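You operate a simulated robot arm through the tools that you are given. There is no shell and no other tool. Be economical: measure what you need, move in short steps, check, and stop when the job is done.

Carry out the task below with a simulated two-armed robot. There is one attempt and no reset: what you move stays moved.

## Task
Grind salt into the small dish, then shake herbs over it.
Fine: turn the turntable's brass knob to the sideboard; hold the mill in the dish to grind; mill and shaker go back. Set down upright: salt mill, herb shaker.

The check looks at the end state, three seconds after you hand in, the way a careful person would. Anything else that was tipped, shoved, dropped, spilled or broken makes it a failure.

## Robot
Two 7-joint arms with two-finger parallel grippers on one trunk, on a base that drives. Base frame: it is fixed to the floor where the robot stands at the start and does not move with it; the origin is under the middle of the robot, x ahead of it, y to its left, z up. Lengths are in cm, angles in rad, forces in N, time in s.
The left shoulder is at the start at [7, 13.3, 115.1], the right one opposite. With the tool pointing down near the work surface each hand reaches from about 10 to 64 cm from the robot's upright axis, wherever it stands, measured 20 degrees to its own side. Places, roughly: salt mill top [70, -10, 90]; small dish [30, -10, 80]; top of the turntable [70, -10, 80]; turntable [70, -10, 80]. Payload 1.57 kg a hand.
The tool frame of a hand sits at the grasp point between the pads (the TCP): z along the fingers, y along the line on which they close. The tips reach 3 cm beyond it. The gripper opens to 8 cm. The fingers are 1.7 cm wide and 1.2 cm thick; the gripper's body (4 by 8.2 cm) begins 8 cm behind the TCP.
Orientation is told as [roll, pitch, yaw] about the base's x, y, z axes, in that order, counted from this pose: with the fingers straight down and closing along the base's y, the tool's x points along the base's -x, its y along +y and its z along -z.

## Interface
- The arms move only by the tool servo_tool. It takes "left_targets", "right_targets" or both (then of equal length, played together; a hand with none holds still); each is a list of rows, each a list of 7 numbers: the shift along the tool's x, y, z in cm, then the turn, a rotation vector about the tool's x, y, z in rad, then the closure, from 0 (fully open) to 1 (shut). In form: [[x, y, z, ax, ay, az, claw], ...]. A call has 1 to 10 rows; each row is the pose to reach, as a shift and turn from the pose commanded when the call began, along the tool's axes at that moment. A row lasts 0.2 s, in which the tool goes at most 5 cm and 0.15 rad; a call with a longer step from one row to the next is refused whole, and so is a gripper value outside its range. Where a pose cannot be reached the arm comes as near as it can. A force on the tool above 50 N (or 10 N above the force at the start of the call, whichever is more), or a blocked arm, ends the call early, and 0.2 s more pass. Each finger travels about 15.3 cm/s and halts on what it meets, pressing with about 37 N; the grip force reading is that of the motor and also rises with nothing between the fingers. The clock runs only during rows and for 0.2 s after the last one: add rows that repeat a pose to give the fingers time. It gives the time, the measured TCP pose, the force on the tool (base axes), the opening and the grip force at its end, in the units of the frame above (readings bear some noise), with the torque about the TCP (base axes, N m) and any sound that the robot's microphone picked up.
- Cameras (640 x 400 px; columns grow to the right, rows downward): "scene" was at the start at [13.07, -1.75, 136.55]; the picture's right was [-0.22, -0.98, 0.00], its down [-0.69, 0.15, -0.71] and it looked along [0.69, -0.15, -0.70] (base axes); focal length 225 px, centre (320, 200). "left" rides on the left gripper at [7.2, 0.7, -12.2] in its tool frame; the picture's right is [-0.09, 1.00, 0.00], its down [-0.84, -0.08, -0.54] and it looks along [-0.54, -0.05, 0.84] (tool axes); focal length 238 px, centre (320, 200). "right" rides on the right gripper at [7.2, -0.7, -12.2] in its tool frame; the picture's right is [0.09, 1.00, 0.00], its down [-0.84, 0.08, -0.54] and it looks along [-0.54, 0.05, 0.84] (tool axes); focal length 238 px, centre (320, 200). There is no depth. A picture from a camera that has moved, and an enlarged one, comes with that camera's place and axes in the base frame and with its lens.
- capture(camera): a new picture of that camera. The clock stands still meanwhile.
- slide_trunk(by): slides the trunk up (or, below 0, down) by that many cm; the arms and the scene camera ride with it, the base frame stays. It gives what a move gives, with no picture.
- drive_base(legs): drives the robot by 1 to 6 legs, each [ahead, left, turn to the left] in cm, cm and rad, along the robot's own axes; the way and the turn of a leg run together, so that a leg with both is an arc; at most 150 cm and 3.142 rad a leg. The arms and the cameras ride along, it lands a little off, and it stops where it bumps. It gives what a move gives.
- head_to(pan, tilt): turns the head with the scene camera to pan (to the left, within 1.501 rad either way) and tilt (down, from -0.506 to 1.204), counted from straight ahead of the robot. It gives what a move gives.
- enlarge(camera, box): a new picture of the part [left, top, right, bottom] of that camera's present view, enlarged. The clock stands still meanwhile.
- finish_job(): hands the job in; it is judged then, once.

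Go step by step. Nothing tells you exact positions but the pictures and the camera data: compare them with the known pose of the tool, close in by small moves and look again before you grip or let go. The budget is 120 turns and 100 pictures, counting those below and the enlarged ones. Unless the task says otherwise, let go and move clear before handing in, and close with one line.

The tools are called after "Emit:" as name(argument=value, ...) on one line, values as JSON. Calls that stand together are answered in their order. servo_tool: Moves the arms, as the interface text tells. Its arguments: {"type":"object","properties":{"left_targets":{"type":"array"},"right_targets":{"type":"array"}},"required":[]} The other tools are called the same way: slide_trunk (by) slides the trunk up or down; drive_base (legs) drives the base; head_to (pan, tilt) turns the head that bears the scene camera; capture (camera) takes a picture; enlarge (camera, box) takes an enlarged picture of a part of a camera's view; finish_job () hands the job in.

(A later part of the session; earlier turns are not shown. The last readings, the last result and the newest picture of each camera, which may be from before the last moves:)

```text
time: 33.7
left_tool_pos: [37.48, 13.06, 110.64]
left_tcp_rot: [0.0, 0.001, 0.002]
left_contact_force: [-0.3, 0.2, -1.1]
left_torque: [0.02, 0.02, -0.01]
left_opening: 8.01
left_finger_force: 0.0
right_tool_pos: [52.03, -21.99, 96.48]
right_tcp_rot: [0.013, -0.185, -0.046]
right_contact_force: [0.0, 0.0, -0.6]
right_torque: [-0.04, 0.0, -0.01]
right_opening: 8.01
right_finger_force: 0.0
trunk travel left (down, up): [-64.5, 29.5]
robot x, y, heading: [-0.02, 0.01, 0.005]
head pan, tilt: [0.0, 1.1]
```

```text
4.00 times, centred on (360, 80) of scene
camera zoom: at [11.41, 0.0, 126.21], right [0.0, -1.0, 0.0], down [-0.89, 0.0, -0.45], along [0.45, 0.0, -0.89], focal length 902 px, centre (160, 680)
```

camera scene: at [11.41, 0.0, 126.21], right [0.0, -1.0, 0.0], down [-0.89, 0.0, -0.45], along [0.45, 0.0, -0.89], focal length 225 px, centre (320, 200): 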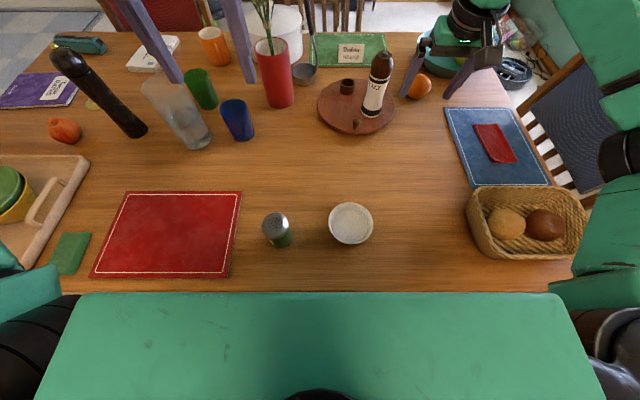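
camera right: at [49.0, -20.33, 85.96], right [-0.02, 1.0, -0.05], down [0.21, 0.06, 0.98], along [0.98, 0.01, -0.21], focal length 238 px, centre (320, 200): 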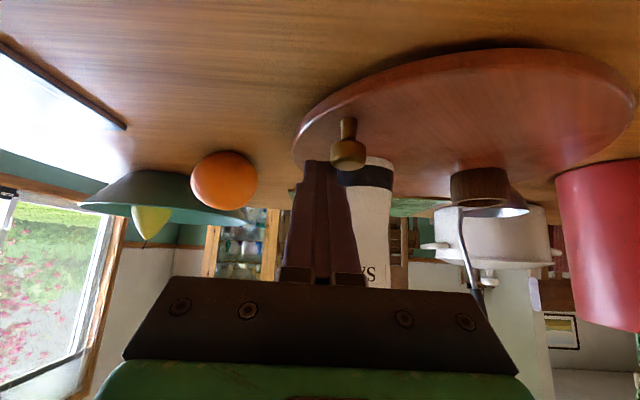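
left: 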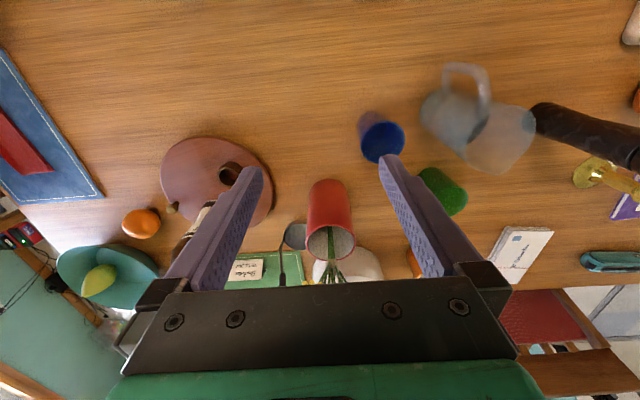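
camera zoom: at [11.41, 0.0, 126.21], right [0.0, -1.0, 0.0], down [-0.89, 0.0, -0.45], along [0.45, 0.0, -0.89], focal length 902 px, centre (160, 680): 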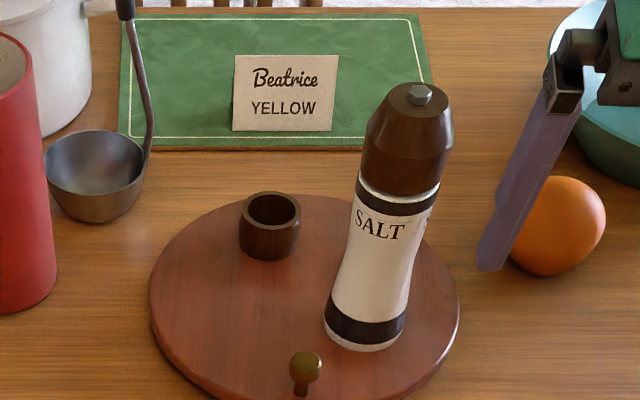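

The knob now points at about 175°, toward the sideboard, and the mill stands at about (63.7, -14.8) with its top at z ≈ 95.8. Next I'll bring the right hand above the mill.

Emit:
servo_tool(right_targets=[[-1, 0.5, -4, 0, 0, 0, 0], [-4, 2.5, -5.5, 0, 0, 0, 0], [-7, 4.5, -5, 0, 0, 0, 0], [-10, 6.5, -4.5, 0, 0, 0, 0], [-12.3, 7.7, -3.8, 0, 0, 0, 0], [-12.3, 7.7, -3.8, 0, 0, 0, 0]])

Emit:
capture(camera="right")

Emit:
enlarge(camera="scene", box=[280, 10, 440, 110])

```text
time: 35.1
left_tool_pos: [37.39, 13.11, 110.72]
left_tcp_rot: [0.0, 0.002, 0.002]
left_contact_force: [-0.7, 0.3, 0.4]
left_torque: [-0.02, 0.02, 0.0]
left_opening: 8.01
left_finger_force: 0.0
right_tool_pos: [61.95, -14.79, 102.35]
right_tcp_rot: [0.013, -0.186, -0.046]
right_contact_force: [0.2, 0.3, -0.1]
right_torque: [0.02, 0.04, 0.02]
right_opening: 8.02
right_finger_force: 0.1
right hand out of reach, approached as far as the arm can: row 5, 6
trunk travel left (down, up): [-64.5, 29.5]
robot x, y, heading: [0.16, 0.48, 0.0]
head pan, tilt: [0.0, 1.1]
```

```text
64 pictures are left
camera right: at [52.55, -15.15, 112.96], right [-0.04, 1.0, -0.01], down [0.72, 0.04, 0.69], along [0.69, 0.03, -0.72], focal length 238 px, centre (320, 200)
```

right: 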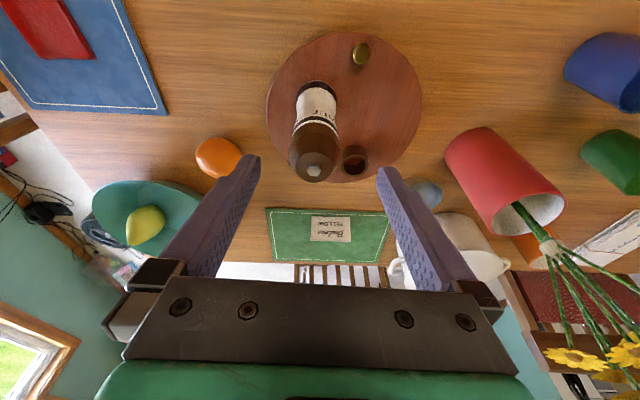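

```text
4.00 times, centred on (360, 60) of scene
camera zoom: at [11.42, -0.01, 126.21], right [0.0, -1.0, 0.0], down [-0.89, 0.0, -0.45], along [0.45, 0.0, -0.89], focal length 902 px, centre (160, 760)
```

zoom: 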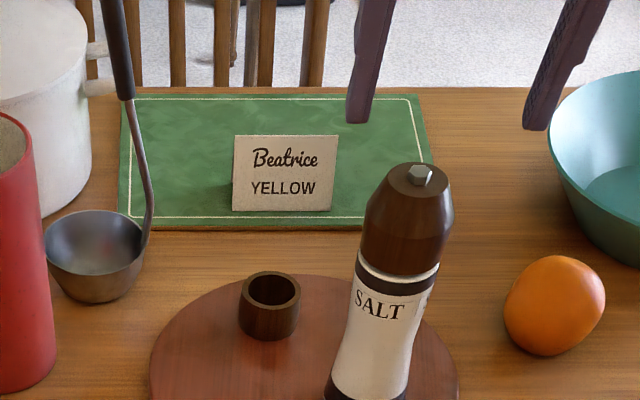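

Triangulating puts the mill axis at about (65, -15.1), with its top near 95.7. I'll tilt a bit more and come down around its head, checking before closing.

Emit:
servo_tool(right_targets=[[-1.2, -0.1, 2, 0, -0.13, 0, 0], [-2.38, -0.16, 3.9, 0, -0.27, 0, 0], [-1.9, -0.16, 6.5, 0, -0.27, 0, 0], [-1.4, -0.16, 9, 0, -0.27, 0, 0], [-1.0, -0.16, 11.2, 0, -0.27, 0, 0], [-1.0, -0.16, 11.2, 0, -0.27, 0, 0]])

Emit:
capture(camera="right")

Emit:
enlarge(camera="scene", box=[280, 30, 440, 130])

```text
time: 36.5
left_tool_pos: [37.47, 13.18, 110.73]
left_tcp_rot: [-0.001, 0.001, 0.003]
left_contact_force: [-0.4, 0.2, 0.4]
left_torque: [-0.03, 0.01, 0.04]
left_opening: 7.99
left_finger_force: 0.0
right_tool_pos: [64.91, -14.81, 91.56]
right_tcp_rot: [0.012, -0.457, -0.052]
right_contact_force: [0.0, 0.0, 0.1]
right_torque: [-0.02, 0.0, 0.01]
right_opening: 7.98
right_finger_force: 0.2
trunk travel left (down, up): [-64.5, 29.5]
robot x, y, heading: [-0.15, 0.09, 0.002]
head pan, tilt: [0.0, 1.1]
```

```text
62 pictures are left
camera right: at [53.07, -15.03, 99.36], right [-0.04, 1.0, -0.03], down [0.51, 0.04, 0.86], along [0.86, 0.02, -0.52], focal length 238 px, centre (320, 200)
```

right: 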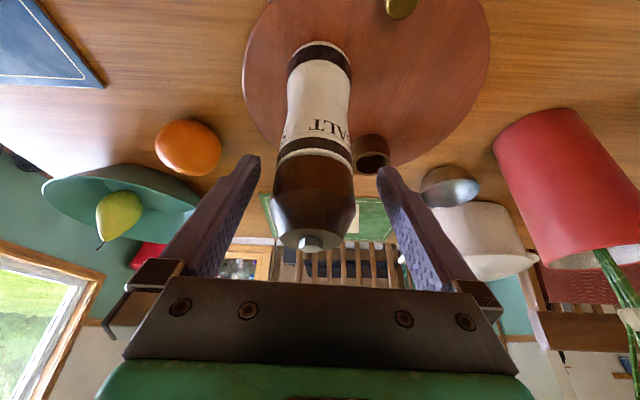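

```text
4.00 times, centred on (360, 80) of scene
camera zoom: at [11.39, 0.02, 126.21], right [0.0, -1.0, 0.0], down [-0.89, 0.0, -0.45], along [0.45, 0.0, -0.89], focal length 902 px, centre (160, 680)
```

zoom: 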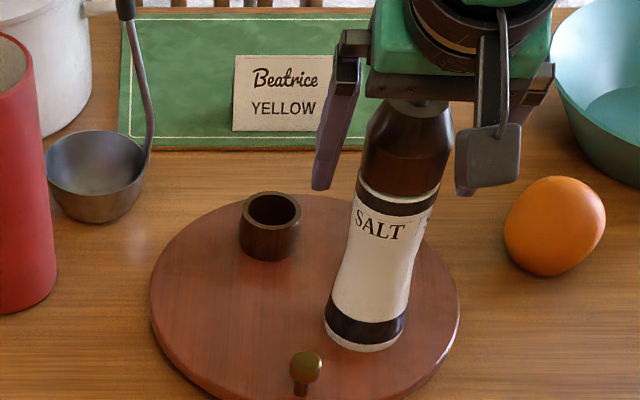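

The fingers straddle the head. I'll centre by 0.3 cm, close, and lift slightly.

Emit:
servo_tool(right_targets=[[0, -0.3, 0, 0, 0, 0, 0.1], [0, -0.3, 0, 0, 0, 0, 0.3], [0, -0.3, 0, 0, 0, 0, 0.6], [0, -0.3, 0, 0, 0, 0, 1], [0, -0.3, 0, 0, 0, 0, 1]])

Emit:
servo_tool(right_targets=[[-0.44, 0, -0.9, 0, 0, 0, 1], [-1.3, 0, -2.7, 0, 0, 0, 1], [-2.2, 0, -4.5, 0, 0, 0, 1], [-2.2, 0, -4.5, 0, 0, 0, 1]])

Emit:
enlarge(camera="scene", box=[280, 10, 440, 110])

```text
time: 37.7
left_tool_pos: [37.47, 13.12, 110.73]
left_tcp_rot: [0.001, -0.001, 0.003]
left_contact_force: [-0.8, 0.6, 0.4]
left_torque: [-0.04, 0.04, 0.03]
left_opening: 7.99
left_finger_force: 0.0
right_tool_pos: [64.85, -15.17, 91.67]
right_tcp_rot: [0.012, -0.455, -0.051]
right_contact_force: [0.5, 0.3, 0.3]
right_torque: [-0.16, -0.01, 0.02]
right_opening: 5.2
right_finger_force: 36.6
trunk travel left (down, up): [-64.5, 29.5]
robot x, y, heading: [0.08, 0.06, -0.001]
head pan, tilt: [0.0, 1.1]
```

```text
time: 38.7
left_tool_pos: [37.52, 12.98, 110.63]
left_tcp_rot: [0.0, 0.002, 0.004]
left_contact_force: [-0.5, -0.1, 0.9]
left_torque: [0.04, 0.01, 0.0]
left_opening: 8.02
left_finger_force: 0.0
right_tool_pos: [64.86, -15.44, 96.34]
right_tcp_rot: [0.013, -0.455, -0.052]
right_contact_force: [0.1, 0.3, -2.6]
right_torque: [0.01, 0.03, 0.0]
right_opening: 5.18
right_finger_force: 36.9
trunk travel left (down, up): [-64.5, 29.5]
robot x, y, heading: [-0.21, -0.43, -0.0]
head pan, tilt: [0.0, 1.1]
```

```text
4.00 times, centred on (360, 60) of scene
camera zoom: at [11.48, -0.02, 126.2], right [0.0, -1.0, 0.0], down [-0.89, 0.0, -0.45], along [0.45, 0.0, -0.89], focal length 902 px, centre (160, 760)
```

zoom: 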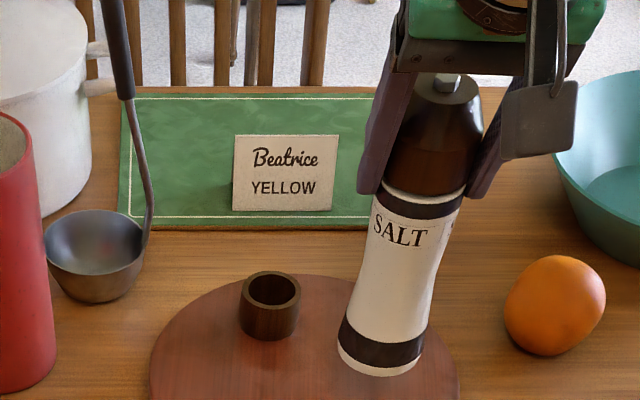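

The mill is lifted cleanly. I'll raise it and bring it back from the turntable, then drive the robot back about 15 cm for elbow room over the dish.

Emit:
servo_tool(right_targets=[[-0.9, 0, -1.8, 0, 0, 0, 1], [-1.3, 0, -3.6, 0, 0, 0, 1], [-0.4, 0, -5.4, 0, 0, 0, 1], [1, 0, -7, 0, 0, 0, 1], [2.6, 0, -8.5, 0, 0, 0, 1], [4.1, 0, -9.8, 0, 0, 0, 1], [4.1, 0, -9.8, 0, 0, 0, 1]])

Emit:
drive_base(legs=[[-15, 0, 0]])

Emit:
capture(camera="scene")

```text
time: 40.3
left_tool_pos: [37.42, 13.2, 110.52]
left_tcp_rot: [-0.001, 0.0, 0.003]
left_contact_force: [-0.2, -0.3, -0.5]
left_torque: [0.0, 0.03, 0.01]
left_opening: 8.03
left_finger_force: 0.0
right_tool_pos: [56.84, -15.1, 103.44]
right_tcp_rot: [0.012, -0.455, -0.053]
right_contact_force: [0.5, 0.5, -2.6]
right_torque: [-0.01, 0.02, -0.02]
right_opening: 5.17
right_finger_force: 36.7
trunk travel left (down, up): [-64.5, 29.5]
robot x, y, heading: [0.41, -0.02, 0.002]
head pan, tilt: [0.0, 1.1]
```

```text
time: 41.7
left_tool_pos: [22.23, 13.01, 110.68]
left_tcp_rot: [0.0, 0.005, -0.001]
left_contact_force: [0.3, 1.0, 0.2]
left_torque: [-0.01, 0.0, 0.0]
left_opening: 7.99
left_finger_force: 0.1
right_tool_pos: [41.6, -15.31, 103.47]
right_tcp_rot: [0.013, -0.453, -0.053]
right_contact_force: [0.2, 0.4, -3.0]
right_torque: [0.01, 0.02, -0.01]
right_opening: 5.16
right_finger_force: 36.7
trunk travel left (down, up): [-64.5, 29.5]
robot x, y, heading: [-15.51, 0.19, -0.001]
head pan, tilt: [0.0, 1.1]
```

```text
59 pictures are left
camera scene: at [-3.77, -0.01, 126.18], right [0.0, -1.0, 0.0], down [-0.89, 0.0, -0.45], along [0.45, 0.0, -0.89], focal length 225 px, centre (320, 200)
```

scene: 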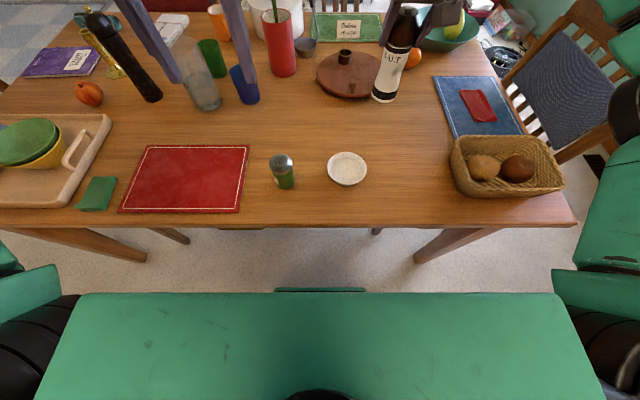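

The table edge is now clear of me. The dish is at (29.2, -6.8); I'll carry the mill over it.

Emit:
servo_tool(right_targets=[[2.88, 1.96, -1.41, 0, 0, 0, 1], [5.77, 3.92, -2.82, 0, 0, 0, 1], [8.65, 5.88, -4.24, 0, 0, 0, 1], [11.54, 7.84, -5.65, 0, 0, 0, 1], [11.54, 7.84, -5.65, 0, 0, 0, 1]])

Emit:
capture(camera="right")

Emit:
enlarge(camera="scene", box=[260, 90, 420, 190])

```text
time: 42.9
left_tool_pos: [22.26, 13.03, 110.68]
left_tcp_rot: [-0.003, 0.001, 0.0]
left_contact_force: [0.1, -0.3, -0.5]
left_torque: [0.05, -0.01, -0.03]
left_opening: 7.98
left_finger_force: 0.1
right_tool_pos: [29.09, -6.79, 103.59]
right_tcp_rot: [0.015, -0.457, -0.054]
right_contact_force: [0.4, -0.2, -2.9]
right_torque: [0.01, 0.02, 0.02]
right_opening: 5.17
right_finger_force: 37.0
trunk travel left (down, up): [-64.5, 29.5]
robot x, y, heading: [-15.25, 0.1, 0.0]
head pan, tilt: [0.0, 1.1]
```

```text
58 pictures are left
camera right: at [17.3, -7.05, 111.39], right [-0.04, 1.0, -0.03], down [0.52, 0.04, 0.86], along [0.86, 0.02, -0.52], focal length 238 px, centre (320, 200)
```

right: 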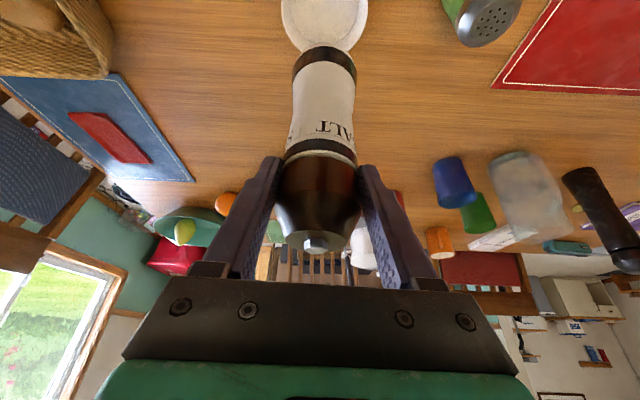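

```text
4.00 times, centred on (340, 140) of scene
camera zoom: at [-3.91, -0.06, 126.2], right [0.0, -1.0, 0.0], down [-0.89, 0.0, -0.45], along [0.45, 0.0, -0.89], focal length 902 px, centre (240, 440)
```

zoom: 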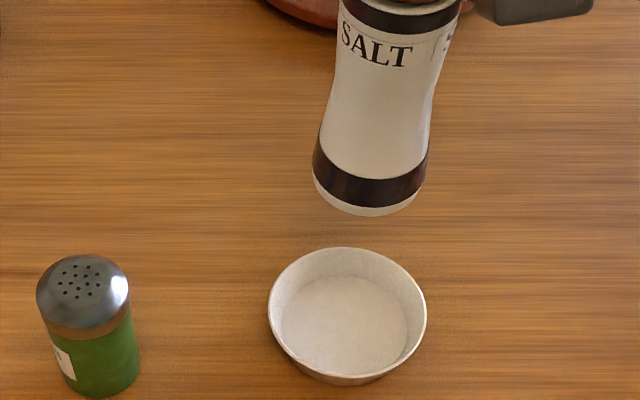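

The mill is aligned above the dish. I'll lower it until the bottom is inside the rim.

Emit:
servo_tool(right_targets=[[1.3, 0, 2.7, 0, 0, 0, 1], [2.6, 0, 5.4, 0, 0, 0, 1], [3.9, 0, 8, 0, 0, 0, 1], [5.0, 0, 10.2, 0, 0, 0, 1], [5.4, 0, 10.9, 0, 0, 0, 1], [5.4, 0, 10.9, 0, 0, 0, 1]])

Emit:
enlarge(camera="scene", box=[260, 90, 420, 190])

```text
time: 44.3
left_tool_pos: [22.07, 12.98, 110.71]
left_tcp_rot: [-0.001, 0.002, 0.0]
left_contact_force: [-0.6, 0.1, -0.1]
left_torque: [0.03, -0.02, 0.01]
left_opening: 7.96
left_finger_force: 0.0
right_tool_pos: [28.92, -6.57, 91.56]
right_tcp_rot: [0.012, -0.455, -0.052]
right_contact_force: [0.5, -0.2, -2.1]
right_torque: [0.0, 0.01, 0.01]
right_opening: 5.14
right_finger_force: 37.3
trunk travel left (down, up): [-64.5, 29.5]
robot x, y, heading: [-15.52, -0.27, 0.004]
head pan, tilt: [0.0, 1.1]
```

```text
4.00 times, centred on (340, 140) of scene
camera zoom: at [-3.94, 0.01, 126.2], right [0.0, -1.0, 0.0], down [-0.89, 0.0, -0.45], along [0.45, 0.0, -0.89], focal length 902 px, centre (240, 440)
```

zoom: 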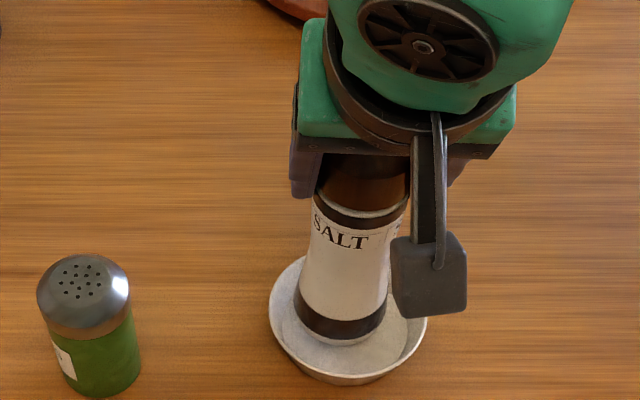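

The mill bottom is inside the dish, slightly above its floor. I'll lower a touch and hold there, listening.

Emit:
servo_tool(right_targets=[[0.2, 0, 0.4, 0, 0, 0, 1], [0.35, 0, 0.7, 0, 0, 0, 1], [0.35, 0, 0.7, 0, 0, 0, 1], [0.35, 0, 0.7, 0, 0, 0, 1], [0.35, 0, 0.7, 0, 0, 0, 1], [0.35, 0, 0.7, 0, 0, 0, 1], [0.35, 0, 0.7, 0, 0, 0, 1], [0.35, 0, 0.7, 0, 0, 0, 1], [0.35, 0, 0.7, 0, 0, 0, 1], [0.35, 0, 0.7, 0, 0, 0, 1]])

```text
time: 46.5
left_tool_pos: [22.08, 13.19, 110.82]
left_tcp_rot: [-0.001, 0.001, 0.001]
left_contact_force: [-0.2, 0.0, -0.1]
left_torque: [-0.04, 0.01, 0.04]
left_opening: 8.0
left_finger_force: 0.0
right_tool_pos: [28.9, -6.65, 90.77]
right_tcp_rot: [0.011, -0.456, -0.053]
right_contact_force: [0.3, -0.4, -3.1]
right_torque: [-0.01, 0.04, -0.04]
right_opening: 5.15
right_finger_force: 37.6
trunk travel left (down, up): [-64.5, 29.5]
robot x, y, heading: [-15.22, -0.04, 0.002]
head pan, tilt: [0.0, 1.1]
```

No sound from just holding. I'll twist the mill back and forth about its vertical axis in the dish and listen.

Emit:
servo_tool(right_targets=[[0, 0, 0, -0.06, 0, -0.125, 1], [0, 0, 0, -0.12, 0, -0.25, 1], [0, 0, 0, -0.18, 0, -0.375, 1], [0, 0, 0, -0.12, 0, -0.25, 1], [0, 0, 0, -0.06, 0, -0.125, 1], [0, 0, 0, 0, 0, 0, 1], [0, 0, 0, 0.06, 0, 0.125, 1], [0, 0, 0, 0.12, 0, 0.25, 1], [0, 0, 0, 0.06, 0, 0.125, 1], [0, 0, 0, 0, 0, 0, 1]])

Emit:
capture(camera="right")

Emit:
enlarge(camera="scene", box=[300, 130, 380, 200])

```text
time: 48.7
left_tool_pos: [22.02, 13.09, 110.71]
left_tcp_rot: [0.0, 0.002, 0.0]
left_contact_force: [-0.4, -0.8, 0.0]
left_torque: [-0.01, -0.04, 0.02]
left_opening: 8.02
left_finger_force: 0.1
right_tool_pos: [28.94, -6.71, 90.74]
right_tcp_rot: [0.014, -0.456, -0.05]
right_contact_force: [-0.2, 0.7, -2.5]
right_torque: [0.0, 0.01, 0.02]
right_opening: 5.17
right_finger_force: 37.2
trunk travel left (down, up): [-64.5, 29.5]
robot x, y, heading: [-15.28, 0.01, 0.003]
head pan, tilt: [0.0, 1.1]
```

```text
55 pictures are left
camera right: at [17.19, -6.81, 98.51], right [-0.04, 1.0, -0.03], down [0.51, 0.04, 0.86], along [0.86, 0.02, -0.52], focal length 238 px, centre (320, 200)
```

right: 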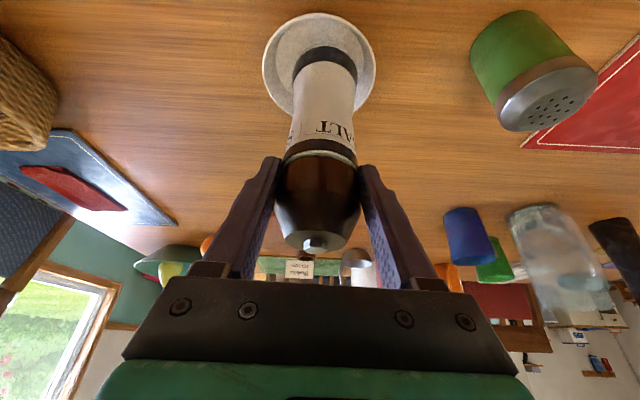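

```text
5.71 times, centred on (340, 165) of scene
camera zoom: at [-3.95, -0.04, 126.2], right [0.0, -1.0, 0.0], down [-0.89, 0.0, -0.45], along [0.45, 0.0, -0.89], focal length 1288 px, centre (206, 400)
```

zoom: 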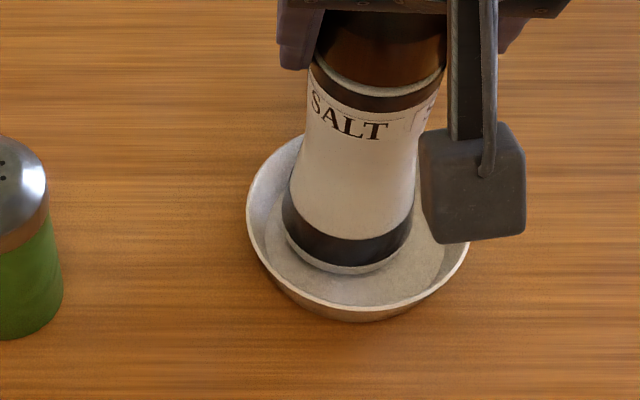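

No sound yet, and the bottom is still about a centimetre above the floor. I'll lower it gently to touch.

Emit:
servo_tool(right_targets=[[0.09, 0, 0.18, 0, 0, 0, 1], [0.18, 0, 0.36, 0, 0, 0, 1], [0.26, 0, 0.54, 0, 0, 0, 1], [0.35, 0, 0.72, 0, 0, 0, 1], [0.44, 0, 0.9, 0, 0, 0, 1], [0.44, 0, 0.9, 0, 0, 0, 1]])

```text
time: 50.1
left_tool_pos: [22.14, 12.99, 110.67]
left_tcp_rot: [0.0, 0.003, 0.0]
left_contact_force: [0.9, -0.4, -0.3]
left_torque: [0.02, 0.02, 0.0]
left_opening: 8.02
left_finger_force: 0.1
right_tool_pos: [28.99, -6.68, 89.74]
right_tcp_rot: [0.012, -0.454, -0.053]
right_contact_force: [0.0, 0.6, -2.1]
right_torque: [0.03, 0.04, 0.01]
right_opening: 5.17
right_finger_force: 37.0
trunk travel left (down, up): [-64.5, 29.5]
robot x, y, heading: [-15.32, -0.16, -0.004]
head pan, tilt: [0.0, 1.1]
```

Still no contact; I'll lower a bit more in fine steps.

Emit:
servo_tool(right_targets=[[0.07, 0, 0.14, 0, 0, 0, 1], [0.13, 0, 0.27, 0, 0, 0, 1], [0.2, 0, 0.4, 0, 0, 0, 1], [0.26, 0, 0.54, 0, 0, 0, 1], [0.26, 0, 0.54, 0, 0, 0, 1]])

Emit:
enlarge(camera="scene", box=[300, 130, 380, 200])

```text
time: 51.3
left_tool_pos: [21.92, 13.09, 110.78]
left_tcp_rot: [0.0, -0.001, 0.0]
left_contact_force: [-0.6, 0.1, 0.4]
left_torque: [0.0, -0.02, 0.02]
left_opening: 8.0
left_finger_force: 0.0
right_tool_pos: [28.93, -6.6, 89.27]
right_tcp_rot: [0.014, -0.461, -0.051]
right_contact_force: [0.8, -1.0, 13.2]
right_torque: [-0.58, -0.28, 0.03]
right_opening: 5.15
right_finger_force: 36.9
trunk travel left (down, up): [-64.5, 29.5]
robot x, y, heading: [-14.92, 0.09, -0.004]
head pan, tilt: [0.0, 1.1]
```

```text
5.71 times, centred on (340, 165) of scene
camera zoom: at [-4.14, 0.03, 126.24], right [0.0, -1.0, 0.0], down [-0.89, 0.0, -0.46], along [0.46, 0.0, -0.89], focal length 1288 px, centre (206, 400)
```

zoom: 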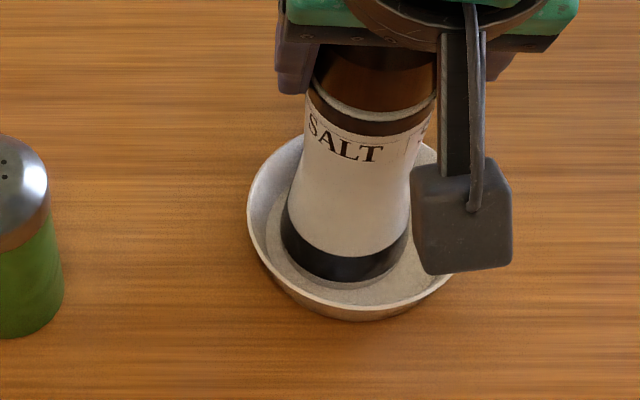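

Now in contact with the dish floor (about 15 N). Twisting gently while held there.

Emit:
servo_tool(right_targets=[[0, 0, 0, -0.06, 0, -0.125, 1], [0, 0, 0, -0.12, 0, -0.25, 1], [0, 0, 0, -0.18, 0, -0.375, 1], [0, 0, 0, -0.12, 0, -0.25, 1], [0, 0, 0, -0.06, 0, -0.125, 1], [0, 0, 0, 0, 0, 0, 1], [0, 0, 0, 0.06, 0, 0.125, 1], [0, 0, 0, 0.12, 0, 0.25, 1], [0, 0, 0, 0.06, 0, 0.125, 1], [0, 0, 0, 0, 0, 0, 1]])

Emit:
servo_tool(right_targets=[[-1.3, 0, -2.7, 0, 0, 0, 1], [-2.6, 0, -5.4, 0, 0, 0, 1], [-3.9, 0, -8, 0, 0, 0, 1], [-5.2, 0, -10.6, 0, 0, 0, 1], [-5.2, 0, -10.6, 0, 0, 0, 1]])

Emit:
enlarge(camera="scene", box=[300, 130, 380, 200])

```text
time: 53.5
left_tool_pos: [21.68, 13.0, 110.8]
left_tcp_rot: [0.001, -0.001, 0.0]
left_contact_force: [0.1, -0.1, -0.8]
left_torque: [0.0, 0.0, -0.02]
left_opening: 8.0
left_finger_force: 0.1
right_tool_pos: [28.59, -6.75, 89.29]
right_tcp_rot: [0.01, -0.456, -0.052]
right_contact_force: [-4.5, -5.0, 17.3]
right_torque: [-0.59, 0.22, -0.14]
right_opening: 5.16
right_finger_force: 36.3
trunk travel left (down, up): [-64.5, 29.5]
robot x, y, heading: [-15.4, 0.04, 0.003]
head pan, tilt: [0.0, 1.1]
```

```text
time: 54.7
left_tool_pos: [22.0, 13.08, 110.65]
left_tcp_rot: [0.0, 0.003, -0.001]
left_contact_force: [0.0, 0.3, -0.6]
left_torque: [0.01, 0.02, 0.03]
left_opening: 8.0
left_finger_force: 0.1
right_tool_pos: [28.97, -6.83, 100.87]
right_tcp_rot: [0.012, -0.456, -0.053]
right_contact_force: [0.5, 1.0, -3.3]
right_torque: [0.03, 0.08, 0.02]
right_opening: 5.16
right_finger_force: 36.9
trunk travel left (down, up): [-64.5, 29.5]
robot x, y, heading: [-15.39, -0.14, 0.003]
head pan, tilt: [0.0, 1.1]
```

```text
5.71 times, centred on (340, 165) of scene
camera zoom: at [-3.93, -0.01, 126.2], right [0.0, -1.0, 0.0], down [-0.89, 0.0, -0.45], along [0.45, 0.0, -0.89], focal length 1288 px, centre (206, 400)
```

zoom: 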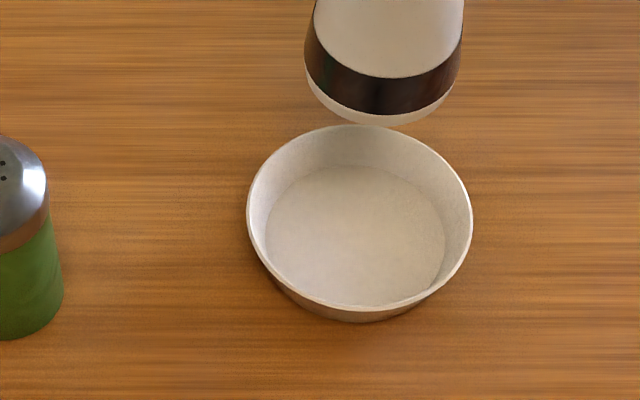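

Nothing ground out, so the head likely has to be turned against the body: the left hand must hold the body while the right twists the head. I'll yaw the right hand (with mill) to its own side and start orienting the left hand.

Emit:
servo_tool(left_targets=[[0, 0, 0, 0, 0, 0.13, 0], [0, 0, 0, 0, 0, 0.26, 0], [0, 0, 0, 0, 0, 0.39, 0], [0, 0, 0, 0, 0, 0.52, 0], [0, 0, 0, 0, 0, 0.65, 0], [0, 0, 0, 0, 0, 0.785, 0], [0, 0, 0, 0, 0, 0.785, 0]], right_targets=[[0, 0, 0, -0.037, 0, -0.075, 1], [0, 0, 0, -0.073, 0, -0.15, 1], [0, 0, 0, -0.11, 0, -0.225, 1], [0, 0, 0, -0.147, 0, -0.3, 1], [0, 0, 0, -0.183, 0, -0.375, 1], [0, 0, 0, -0.22, 0, -0.449, 1], [0, 0, 0, -0.22, 0, -0.449, 1]])

Emit:
servo_tool(left_targets=[[0, 0, 0, 0, -0.14, 0, 0], [0, 0, 0, 0, -0.28, 0, 0], [0, 0, 0, 0, -0.42, 0, 0], [0, 0, 0, 0, -0.56, 0, 0], [0, 0, 0, 0, -0.7, 0, 0], [0, 0, 0, 0, -0.84, 0, 0], [0, 0, 0, 0, -0.97, 0, 0], [0, 0, 0, 0, -0.97, 0, 0]])

Emit:
capture(camera="scene")

```text
time: 56.3
left_tool_pos: [22.07, 13.14, 110.74]
left_tcp_rot: [-0.001, 0.0, -0.786]
left_contact_force: [-0.2, -0.3, -0.3]
left_torque: [0.01, 0.01, 0.04]
left_opening: 8.02
left_finger_force: 0.1
right_tool_pos: [29.06, -6.84, 100.9]
right_tcp_rot: [0.011, -0.464, 0.451]
right_contact_force: [0.7, 0.1, -2.2]
right_torque: [-0.05, 0.02, 0.02]
right_opening: 5.14
right_finger_force: 36.9
trunk travel left (down, up): [-64.5, 29.5]
robot x, y, heading: [-15.45, 0.09, -0.001]
head pan, tilt: [0.0, 1.1]
```

```text
time: 58.1
left_tool_pos: [20.84, 15.55, 111.33]
left_tcp_rot: [-0.219, -0.938, -0.628]
left_contact_force: [-0.8, -0.5, 0.8]
left_torque: [-0.01, 0.02, -0.01]
left_opening: 8.0
left_finger_force: 0.1
left hand out of reach, approached as far as the arm can: row 6, 7
right_tool_pos: [29.06, -6.87, 100.88]
right_tcp_rot: [0.012, -0.46, 0.449]
right_contact_force: [-0.7, 0.1, -3.3]
right_torque: [0.03, 0.06, 0.0]
right_opening: 5.13
right_finger_force: 37.1
trunk travel left (down, up): [-64.5, 29.5]
robot x, y, heading: [-15.31, 0.05, -0.0]
head pan, tilt: [0.0, 1.1]
```

```text
51 pictures are left
camera scene: at [-3.87, -0.11, 126.2], right [0.0, -1.0, 0.0], down [-0.89, 0.0, -0.45], along [0.45, 0.0, -0.89], focal length 225 px, centre (320, 200)
```

scene: 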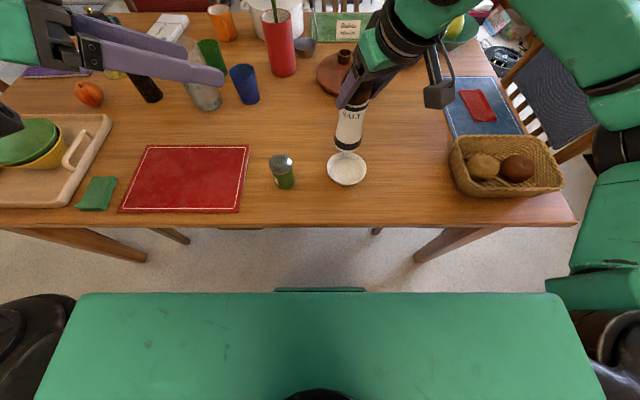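

The left hand is cramped near the trunk, so I'll drive back another 10 cm and extend the right hand to stay over the dish.

Emit:
drive_base(legs=[[-10, 0, 0]])

Emit:
servo_tool(right_targets=[[-2, -1.08, 1, 0, 0, 0, 1], [-4, -2.17, 2, 0, 0, 0, 1], [-6, -3.25, 3, 0, 0, 0, 1], [-8.07, -4.34, 4, 0, 0, 0, 1], [-8.07, -4.34, 4, 0, 0, 0, 1]], left_targets=[[0, 0, 2, -0.02, 0, 0.02, 0], [0, 0, 4, -0.04, -0.01, 0.04, 0], [0, 0, 6, -0.06, -0.02, 0.06, 0], [0, 0, 8, -0.09, -0.03, 0.09, 0], [0, 0, 8, -0.09, -0.03, 0.09, 0]])

Emit:
capture(camera="scene")

```text
time: 59.2
left_tool_pos: [10.87, 15.8, 111.31]
left_tcp_rot: [-0.221, -0.938, -0.621]
left_contact_force: [-1.0, 0.2, 0.3]
left_torque: [-0.02, 0.0, -0.01]
left_opening: 8.0
left_finger_force: 0.0
right_tool_pos: [19.11, -6.74, 100.9]
right_tcp_rot: [0.011, -0.462, 0.452]
right_contact_force: [-1.1, 0.0, -3.3]
right_torque: [-0.04, 0.05, 0.01]
right_opening: 5.13
right_finger_force: 36.7
trunk travel left (down, up): [-64.5, 29.5]
robot x, y, heading: [-25.46, -0.04, 0.001]
head pan, tilt: [0.0, 1.1]
```

```text
time: 60.4
left_tool_pos: [15.17, 10.81, 106.75]
left_tcp_rot: [-0.006, -0.977, -0.775]
left_contact_force: [0.2, -0.6, -0.1]
left_torque: [-0.03, -0.01, 0.01]
left_opening: 8.0
left_finger_force: 0.2
left hand out of reach, approached as far as the arm can: row 4, 5
right_tool_pos: [28.98, -6.47, 100.76]
right_tcp_rot: [0.011, -0.463, 0.451]
right_contact_force: [0.1, 0.4, -1.9]
right_torque: [-0.04, 0.01, 0.02]
right_opening: 5.14
right_finger_force: 37.2
trunk travel left (down, up): [-64.5, 29.5]
robot x, y, heading: [-25.3, -0.25, 0.0]
head pan, tilt: [0.0, 1.1]
```

```text
50 pictures are left
camera scene: at [-13.92, 0.08, 126.21], right [0.0, -1.0, 0.0], down [-0.89, 0.0, -0.45], along [0.45, 0.0, -0.89], focal length 225 px, centre (320, 200)
```

scene: 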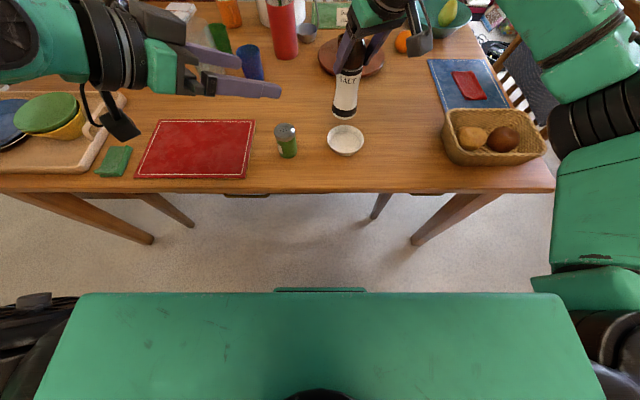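

The left hand now has the right orientation. I'll lower the mill so its bottom is within the dish and bring the left hand to a staging point beside it.

Emit:
servo_tool(right_targets=[[0.8, -0.05, 1.6, 0, 0, 0, 1], [1.6, -0.1, 3.2, 0, 0, 0, 1], [2.4, -0.15, 4.8, 0, 0, 0, 1], [3.2, -0.2, 6.4, 0, 0, 0, 1], [4.0, -0.25, 8.0, 0, 0, 0, 1], [4.74, -0.31, 9.5, 0, 0, 0, 1], [4.74, -0.31, 9.5, 0, 0, 0, 1]], left_targets=[[2.05, -0.43, 3.15, 0, 0, 0, 0], [4.1, -0.87, 6.3, 0, 0, 0, 0], [6.15, -1.3, 9.45, 0, 0, 0, 0], [8.2, -1.73, 12.6, 0, 0, 0, 0], [10.25, -2.17, 15.75, 0, 0, 0, 0], [12.3, -2.6, 18.9, 0, 0, 0, 0], [12.3, -2.6, 18.9, 0, 0, 0, 0]])

Emit:
capture(camera="scene")

Emit:
capture(camera="left")

```text
time: 62.0
left_tool_pos: [19.73, 7.35, 85.02]
left_tcp_rot: [-0.011, -0.983, -0.773]
left_contact_force: [0.1, -0.2, 1.4]
left_torque: [0.01, -0.02, 0.0]
left_opening: 8.02
left_finger_force: 0.0
left hand out of reach, approached as far as the arm can: row 1, 2, 3, 4, 5, 6, 7
right_tool_pos: [29.18, -6.75, 90.31]
right_tcp_rot: [0.011, -0.462, 0.449]
right_contact_force: [0.4, -0.3, -1.4]
right_torque: [-0.06, 0.02, 0.01]
right_opening: 5.13
right_finger_force: 37.4
trunk travel left (down, up): [-64.5, 29.5]
robot x, y, heading: [-25.37, -0.05, 0.0]
head pan, tilt: [0.0, 1.1]
```

```text
49 pictures are left
camera scene: at [-13.89, 0.03, 126.21], right [0.0, -1.0, 0.0], down [-0.89, 0.0, -0.45], along [0.45, 0.0, -0.89], focal length 225 px, centre (320, 200)
```

scene: 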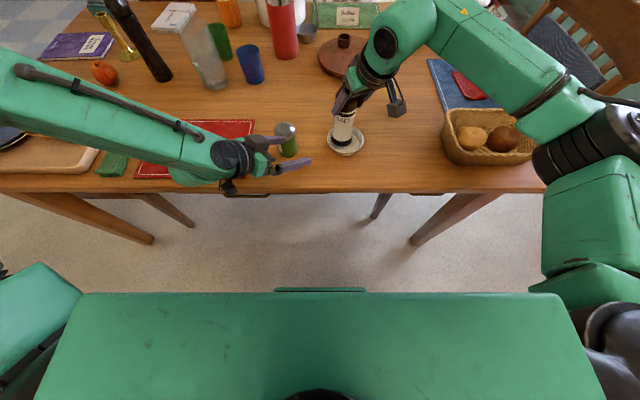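

```text
48 pictures are left
camera left: at [10.1, 17.78, 85.88], right [0.74, 0.67, 0.07], down [-0.04, -0.06, 1.0], along [0.67, -0.74, -0.02], focal length 238 px, centre (320, 200)
```

left: 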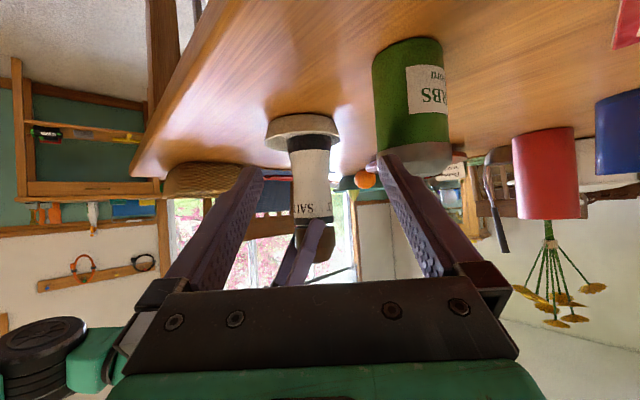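

The left fingers ended up close to the shaker because the arm is too folded. I'll lift both hands clear and drive back another 8 cm.

Emit:
servo_tool(left_targets=[[-1.6, 0, -1.1, 0, 0, 0, 0], [-3.3, -0.4, -2.3, 0, 0, 0, 0], [-5, -1, -4, 0, 0, 0, 0], [-7.5, -1.4, -6.8, 0, 0, 0, 0]], right_targets=[[-1.1, 0, -2.2, 0, 0, 0, 1], [-2.2, 0, -4.5, 0, 0, 0, 1], [-3.4, 0, -6.8, 0, 0, 0, 1], [-4.5, 0, -9, 0, 0, 0, 1]])

Emit:
drive_base(legs=[[-8, 0, 0]])

Emit:
capture(camera="scene")

```text
time: 63.0
left_tool_pos: [17.86, 9.03, 95.1]
left_tcp_rot: [-0.012, -0.982, -0.772]
left_contact_force: [-0.8, 0.2, -0.5]
left_torque: [0.01, -0.01, 0.0]
left_opening: 8.02
left_finger_force: 0.1
left hand out of reach, approached as far as the arm can: row 1, 2, 3, 4
right_tool_pos: [29.01, -6.85, 100.57]
right_tcp_rot: [0.01, -0.463, 0.451]
right_contact_force: [0.5, 0.6, -2.7]
right_torque: [-0.01, 0.02, 0.0]
right_opening: 5.12
right_finger_force: 37.0
trunk travel left (down, up): [-64.5, 29.5]
robot x, y, heading: [-25.51, -0.29, 0.007]
head pan, tilt: [0.0, 1.1]
```

```text
time: 64.1
left_tool_pos: [10.18, 8.96, 94.86]
left_tcp_rot: [-0.014, -0.981, -0.771]
left_contact_force: [0.1, 0.7, -0.5]
left_torque: [0.01, 0.01, 0.04]
left_opening: 7.99
left_finger_force: 0.0
right_tool_pos: [21.14, -6.72, 100.36]
right_tcp_rot: [0.014, -0.461, 0.454]
right_contact_force: [0.5, -0.9, -3.0]
right_torque: [0.0, 0.0, -0.02]
right_opening: 5.11
right_finger_force: 36.6
trunk travel left (down, up): [-64.5, 29.5]
robot x, y, heading: [-33.34, 0.43, 0.008]
head pan, tilt: [0.0, 1.1]
```

```text
47 pictures are left
camera scene: at [-21.85, 0.03, 126.2], right [0.0, -1.0, 0.0], down [-0.89, 0.0, -0.45], along [0.45, 0.0, -0.89], focal length 225 px, centre (320, 200)
```

scene: 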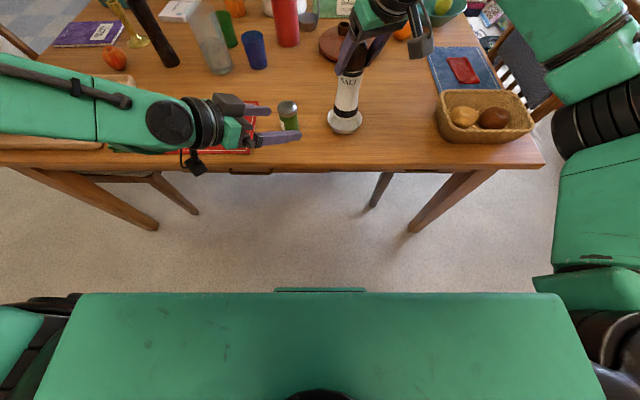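

Shaker is still standing in place. I'll re-extend the mill into the dish and bring the left hand to staging.

Emit:
servo_tool(right_targets=[[-2.1, -1.17, 1.05, 0, 0, 0, 1], [-4.2, -2.3, 2.1, 0, 0, 0, 1], [-6.34, -3.5, 3.14, 0, 0, 0, 1], [-5, -3.5, 5.9, 0, 0, 0, 1], [-3.4, -3.5, 9.1, 0, 0, 0, 1], [-1.77, -3.52, 12.37, 0, 0, 0, 1], [-1.77, -3.52, 12.37, 0, 0, 0, 1]], left_targets=[[0.2, 0.4, 2.1, 0, 0, 0, 0], [0.4, 0.8, 4.2, 0, 0, 0, 0], [0.6, 1.2, 6.3, 0, 0, 0, 0], [0.8, 1.6, 8.4, 0, 0, 0, 0], [1.1, 2, 10.5, 0, 0, 0, 0], [1.3, 2.2, 12.4, 0, 0, 0, 0], [1.3, 2.2, 12.4, 0, 0, 0, 0]])

Emit:
capture(camera="scene")

Emit:
capture(camera="left")

```text
time: 65.7
left_tool_pos: [18.32, 7.09, 86.49]
left_tcp_rot: [-0.026, -0.993, -0.768]
left_contact_force: [0.1, -0.3, 0.5]
left_torque: [0.01, -0.01, -0.01]
left_opening: 8.0
left_finger_force: 0.1
left hand out of reach, approached as far as the arm can: row 1, 2, 3, 4, 5, 6, 7
right_tool_pos: [24.7, -11.94, 93.73]
right_tcp_rot: [0.003, -0.468, 0.453]
right_contact_force: [-0.1, -0.3, -1.5]
right_torque: [-0.08, 0.04, 0.0]
right_opening: 5.08
right_finger_force: 36.6
right hand out of reach, approached as far as the arm can: row 3, 4, 5, 6, 7
trunk travel left (down, up): [-64.5, 29.5]
robot x, y, heading: [-33.31, -0.18, 0.007]
head pan, tilt: [0.0, 1.1]
```

```text
46 pictures are left
camera scene: at [-21.94, 0.18, 126.21], right [0.0, -1.0, 0.0], down [-0.89, 0.0, -0.45], along [0.45, 0.0, -0.89], focal length 225 px, centre (320, 200)
```

scene: 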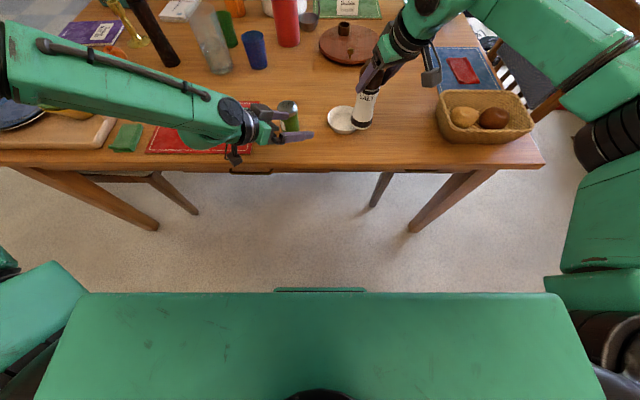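

```text
45 pictures are left
camera left: at [8.69, 17.59, 87.18], right [0.74, 0.67, 0.06], down [-0.04, -0.05, 1.0], along [0.67, -0.74, -0.01], focal length 238 px, centre (320, 200)
```

left: 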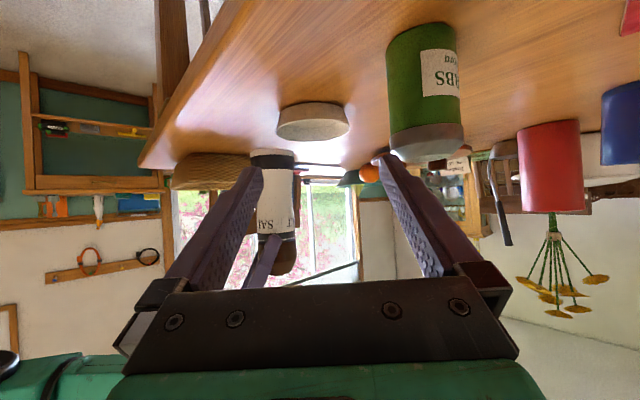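

That orientation doesn't suit either arm. Better plan: stand the mill in the dish, then have the left hand grip its head from above and the right hand hold the body from the free right side. First I'll lift both clear and undo the right yaw.

Emit:
servo_tool(left_targets=[[-1.6, 0, -1.1, 0, 0, 0, 0], [-3.3, -0.6, -2.3, 0, 0, 0, 0], [-5, -1.2, -5, 0, 0, 0, 0], [-7, -1.6, -8.5, 0, 0, 0, 0], [-9, -1.6, -12, 0, 0, 0, 0], [-9, -1.6, -12, 0, 0, 0, 0]], right_targets=[[-1.8, 0, -3.6, 0, 0, 0, 1], [-3.55, 0, -7.2, 0.04, 0, 0.08, 1], [-3.55, 0, -7.2, 0.09, 0, 0.18, 1], [-3.55, 0, -7.2, 0.13, 0, 0.27, 1], [-3.55, 0, -7.2, 0.17, 0, 0.36, 1], [-3.55, 0, -7.2, 0.2, 0, 0.403, 1]])

Emit:
drive_base(legs=[[6, 0, 0]])

```text
time: 67.1
left_tool_pos: [12.52, 7.41, 101.5]
left_tcp_rot: [-0.039, -0.989, -0.77]
left_contact_force: [0.1, -0.1, 0.1]
left_torque: [-0.01, 0.0, 0.0]
left_opening: 7.99
left_finger_force: 0.1
left hand out of reach, approached as far as the arm can: row 1, 2, 3, 4, 5, 6
right_tool_pos: [24.92, -12.37, 101.35]
right_tcp_rot: [0.01, -0.457, 0.005]
right_contact_force: [0.2, 0.0, -2.6]
right_torque: [0.03, 0.03, 0.01]
right_opening: 5.11
right_finger_force: 36.9
right hand out of reach, approached as far as the arm can: row 1
trunk travel left (down, up): [-64.5, 29.5]
robot x, y, heading: [-33.1, -0.1, 0.008]
head pan, tilt: [0.0, 1.1]
```

```text
time: 68.1
left_tool_pos: [18.32, 7.52, 101.51]
left_tcp_rot: [-0.039, -0.994, -0.772]
left_contact_force: [0.9, 0.6, 0.4]
left_torque: [0.02, -0.03, 0.02]
left_opening: 7.99
left_finger_force: 0.1
right_tool_pos: [30.65, -12.21, 101.58]
right_tcp_rot: [0.01, -0.459, 0.003]
right_contact_force: [0.1, -0.2, -2.6]
right_torque: [0.02, 0.05, 0.02]
right_opening: 5.06
right_finger_force: 36.9
trunk travel left (down, up): [-64.5, 29.5]
robot x, y, heading: [-27.24, -0.34, 0.002]
head pan, tilt: [0.0, 1.1]
```

Now bring the mill over the dish, and straighten the left hand to vertical.

Emit:
servo_tool(right_targets=[[0.25, 1, -0.12, 0, 0, 0, 1], [0.5, 2, -0.24, 0, 0, 0, 1], [0.8, 3, -0.36, 0, 0, 0, 1], [1, 4, -0.5, 0, 0, 0, 1], [1.2, 4.7, -0.6, 0, 0, 0, 1], [1.35, 5.4, -0.66, 0, 0, 0, 1], [1.35, 5.4, -0.66, 0, 0, 0, 1], [1.35, 5.4, -0.66, 0, 0, 0, 1]], left_targets=[[0.8, 1.4, -1.1, 0, 0.14, 0, 0], [1.6, 2.8, -2.3, 0, 0.28, 0, 0], [1.6, 2.8, -2.3, 0, 0.42, 0, 0], [1.6, 2.8, -2.3, 0, 0.56, 0, 0], [1.6, 2.8, -2.3, 0, 0.7, 0, 0], [1.6, 2.8, -2.3, 0, 0.84, 0, 0], [1.6, 2.8, -2.3, 0, 0.98, 0, 0], [1.6, 2.8, -2.3, 0, 0.98, 0, 0]])

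Emit:
enlarge(camera="scene", box=[240, 50, 420, 170])

Emit:
capture(camera="right")

```text
time: 69.9
left_tool_pos: [18.57, 11.34, 101.25]
left_tcp_rot: [-0.021, -0.013, -0.802]
left_contact_force: [-0.2, 0.1, 0.7]
left_torque: [0.03, 0.0, 0.01]
left_opening: 8.01
left_finger_force: 0.0
right_tool_pos: [29.26, -6.94, 101.53]
right_tcp_rot: [0.01, -0.458, 0.002]
right_contact_force: [-0.1, -0.2, -2.2]
right_torque: [-0.02, 0.03, 0.0]
right_opening: 5.09
right_finger_force: 38.1
trunk travel left (down, up): [-64.5, 29.5]
robot x, y, heading: [-27.38, 0.26, 0.003]
head pan, tilt: [0.0, 1.1]
```

```text
3.33 times, centred on (330, 110) of scene
camera zoom: at [-15.94, 0.05, 126.21], right [0.0, -1.0, 0.0], down [-0.89, 0.0, -0.45], along [0.45, 0.0, -0.89], focal length 751 px, centre (287, 500)
```

zoom: 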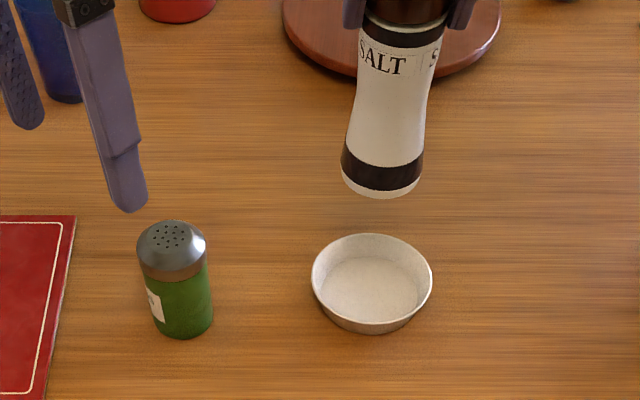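

```text
43 pictures are left
camera right: at [17.46, -7.68, 109.32], right [-0.09, 1.0, -0.03], down [0.51, 0.07, 0.86], along [0.85, 0.06, -0.52], focal length 238 px, centre (320, 200)
```

right: 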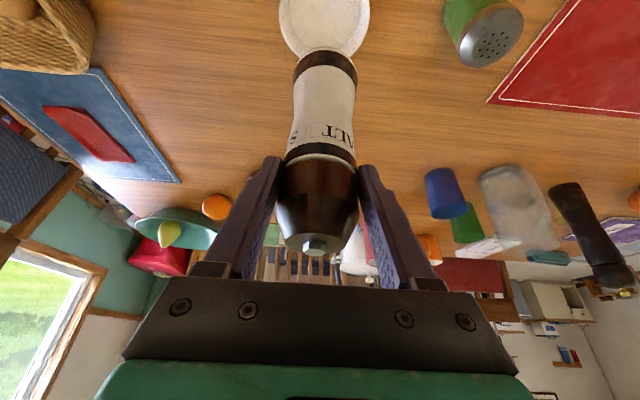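

The mill is upright over the dish (dish centre about (28.5, -7)). Lowering it to stand on the dish floor.

Emit:
servo_tool(right_targets=[[1.7, 0, 2.4, 0, 0, 0, 1], [3, 0, 5, 0, 0, 0, 1], [4.2, 0, 7.4, 0, 0, 0, 1], [5.4, 0, 9.7, 0, 0, 0, 1], [5.7, 0, 10.2, 0, 0, 0, 1], [5.85, 0, 10.5, 0, 0, 0, 1], [5.91, 0, 10.62, 0, 0, 0, 1], [5.91, 0, 10.62, 0, 0, 0, 1]])

Emit:
enlarge(camera="scene", box=[240, 50, 420, 170])

```text
time: 71.7
left_tool_pos: [18.67, 11.42, 101.38]
left_tcp_rot: [-0.021, -0.013, -0.804]
left_contact_force: [-1.0, 0.4, 0.5]
left_torque: [0.0, 0.0, 0.02]
left_opening: 8.0
left_finger_force: 0.1
right_tool_pos: [28.76, -6.9, 89.34]
right_tcp_rot: [0.01, -0.455, 0.002]
right_contact_force: [-0.4, 0.1, -2.2]
right_torque: [-0.01, 0.06, -0.03]
right_opening: 5.08
right_finger_force: 37.2
trunk travel left (down, up): [-64.5, 29.5]
robot x, y, heading: [-27.45, -0.18, 0.002]
head pan, tilt: [0.0, 1.1]
```

```text
3.33 times, centred on (330, 110) of scene
camera zoom: at [-15.86, 0.05, 126.2], right [0.0, -1.0, 0.0], down [-0.89, 0.0, -0.45], along [0.45, 0.0, -0.89], focal length 751 px, centre (287, 500)
```

zoom: 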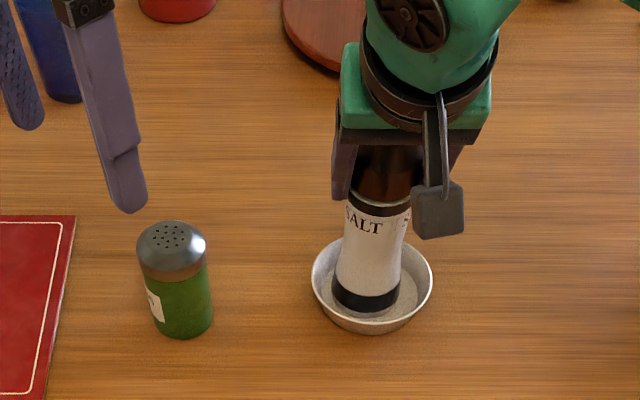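

Almost down. A few finer steps to touch.

Emit:
servo_tool(right_targets=[[0.04, 0, 0.09, 0, 0, 0, 1], [0.09, 0, 0.18, 0, 0, 0, 1], [0.13, 0, 0.27, 0, 0, 0, 1], [0.18, 0, 0.36, 0, 0, 0, 1], [0.18, 0, 0.36, 0, 0, 0, 1]])

```text
time: 72.9
left_tool_pos: [18.43, 11.5, 101.52]
left_tcp_rot: [-0.02, -0.016, -0.802]
left_contact_force: [-0.3, 1.0, -0.3]
left_torque: [0.01, 0.05, -0.03]
left_opening: 7.99
left_finger_force: 0.0
right_tool_pos: [28.62, -6.82, 89.19]
right_tcp_rot: [0.013, -0.461, 0.004]
right_contact_force: [3.6, -0.3, 16.3]
right_torque: [-0.52, -0.61, 0.08]
right_opening: 5.1
right_finger_force: 37.0
trunk travel left (down, up): [-64.5, 29.5]
robot x, y, heading: [-27.31, -0.14, 0.004]
head pan, tilt: [0.0, 1.1]
```

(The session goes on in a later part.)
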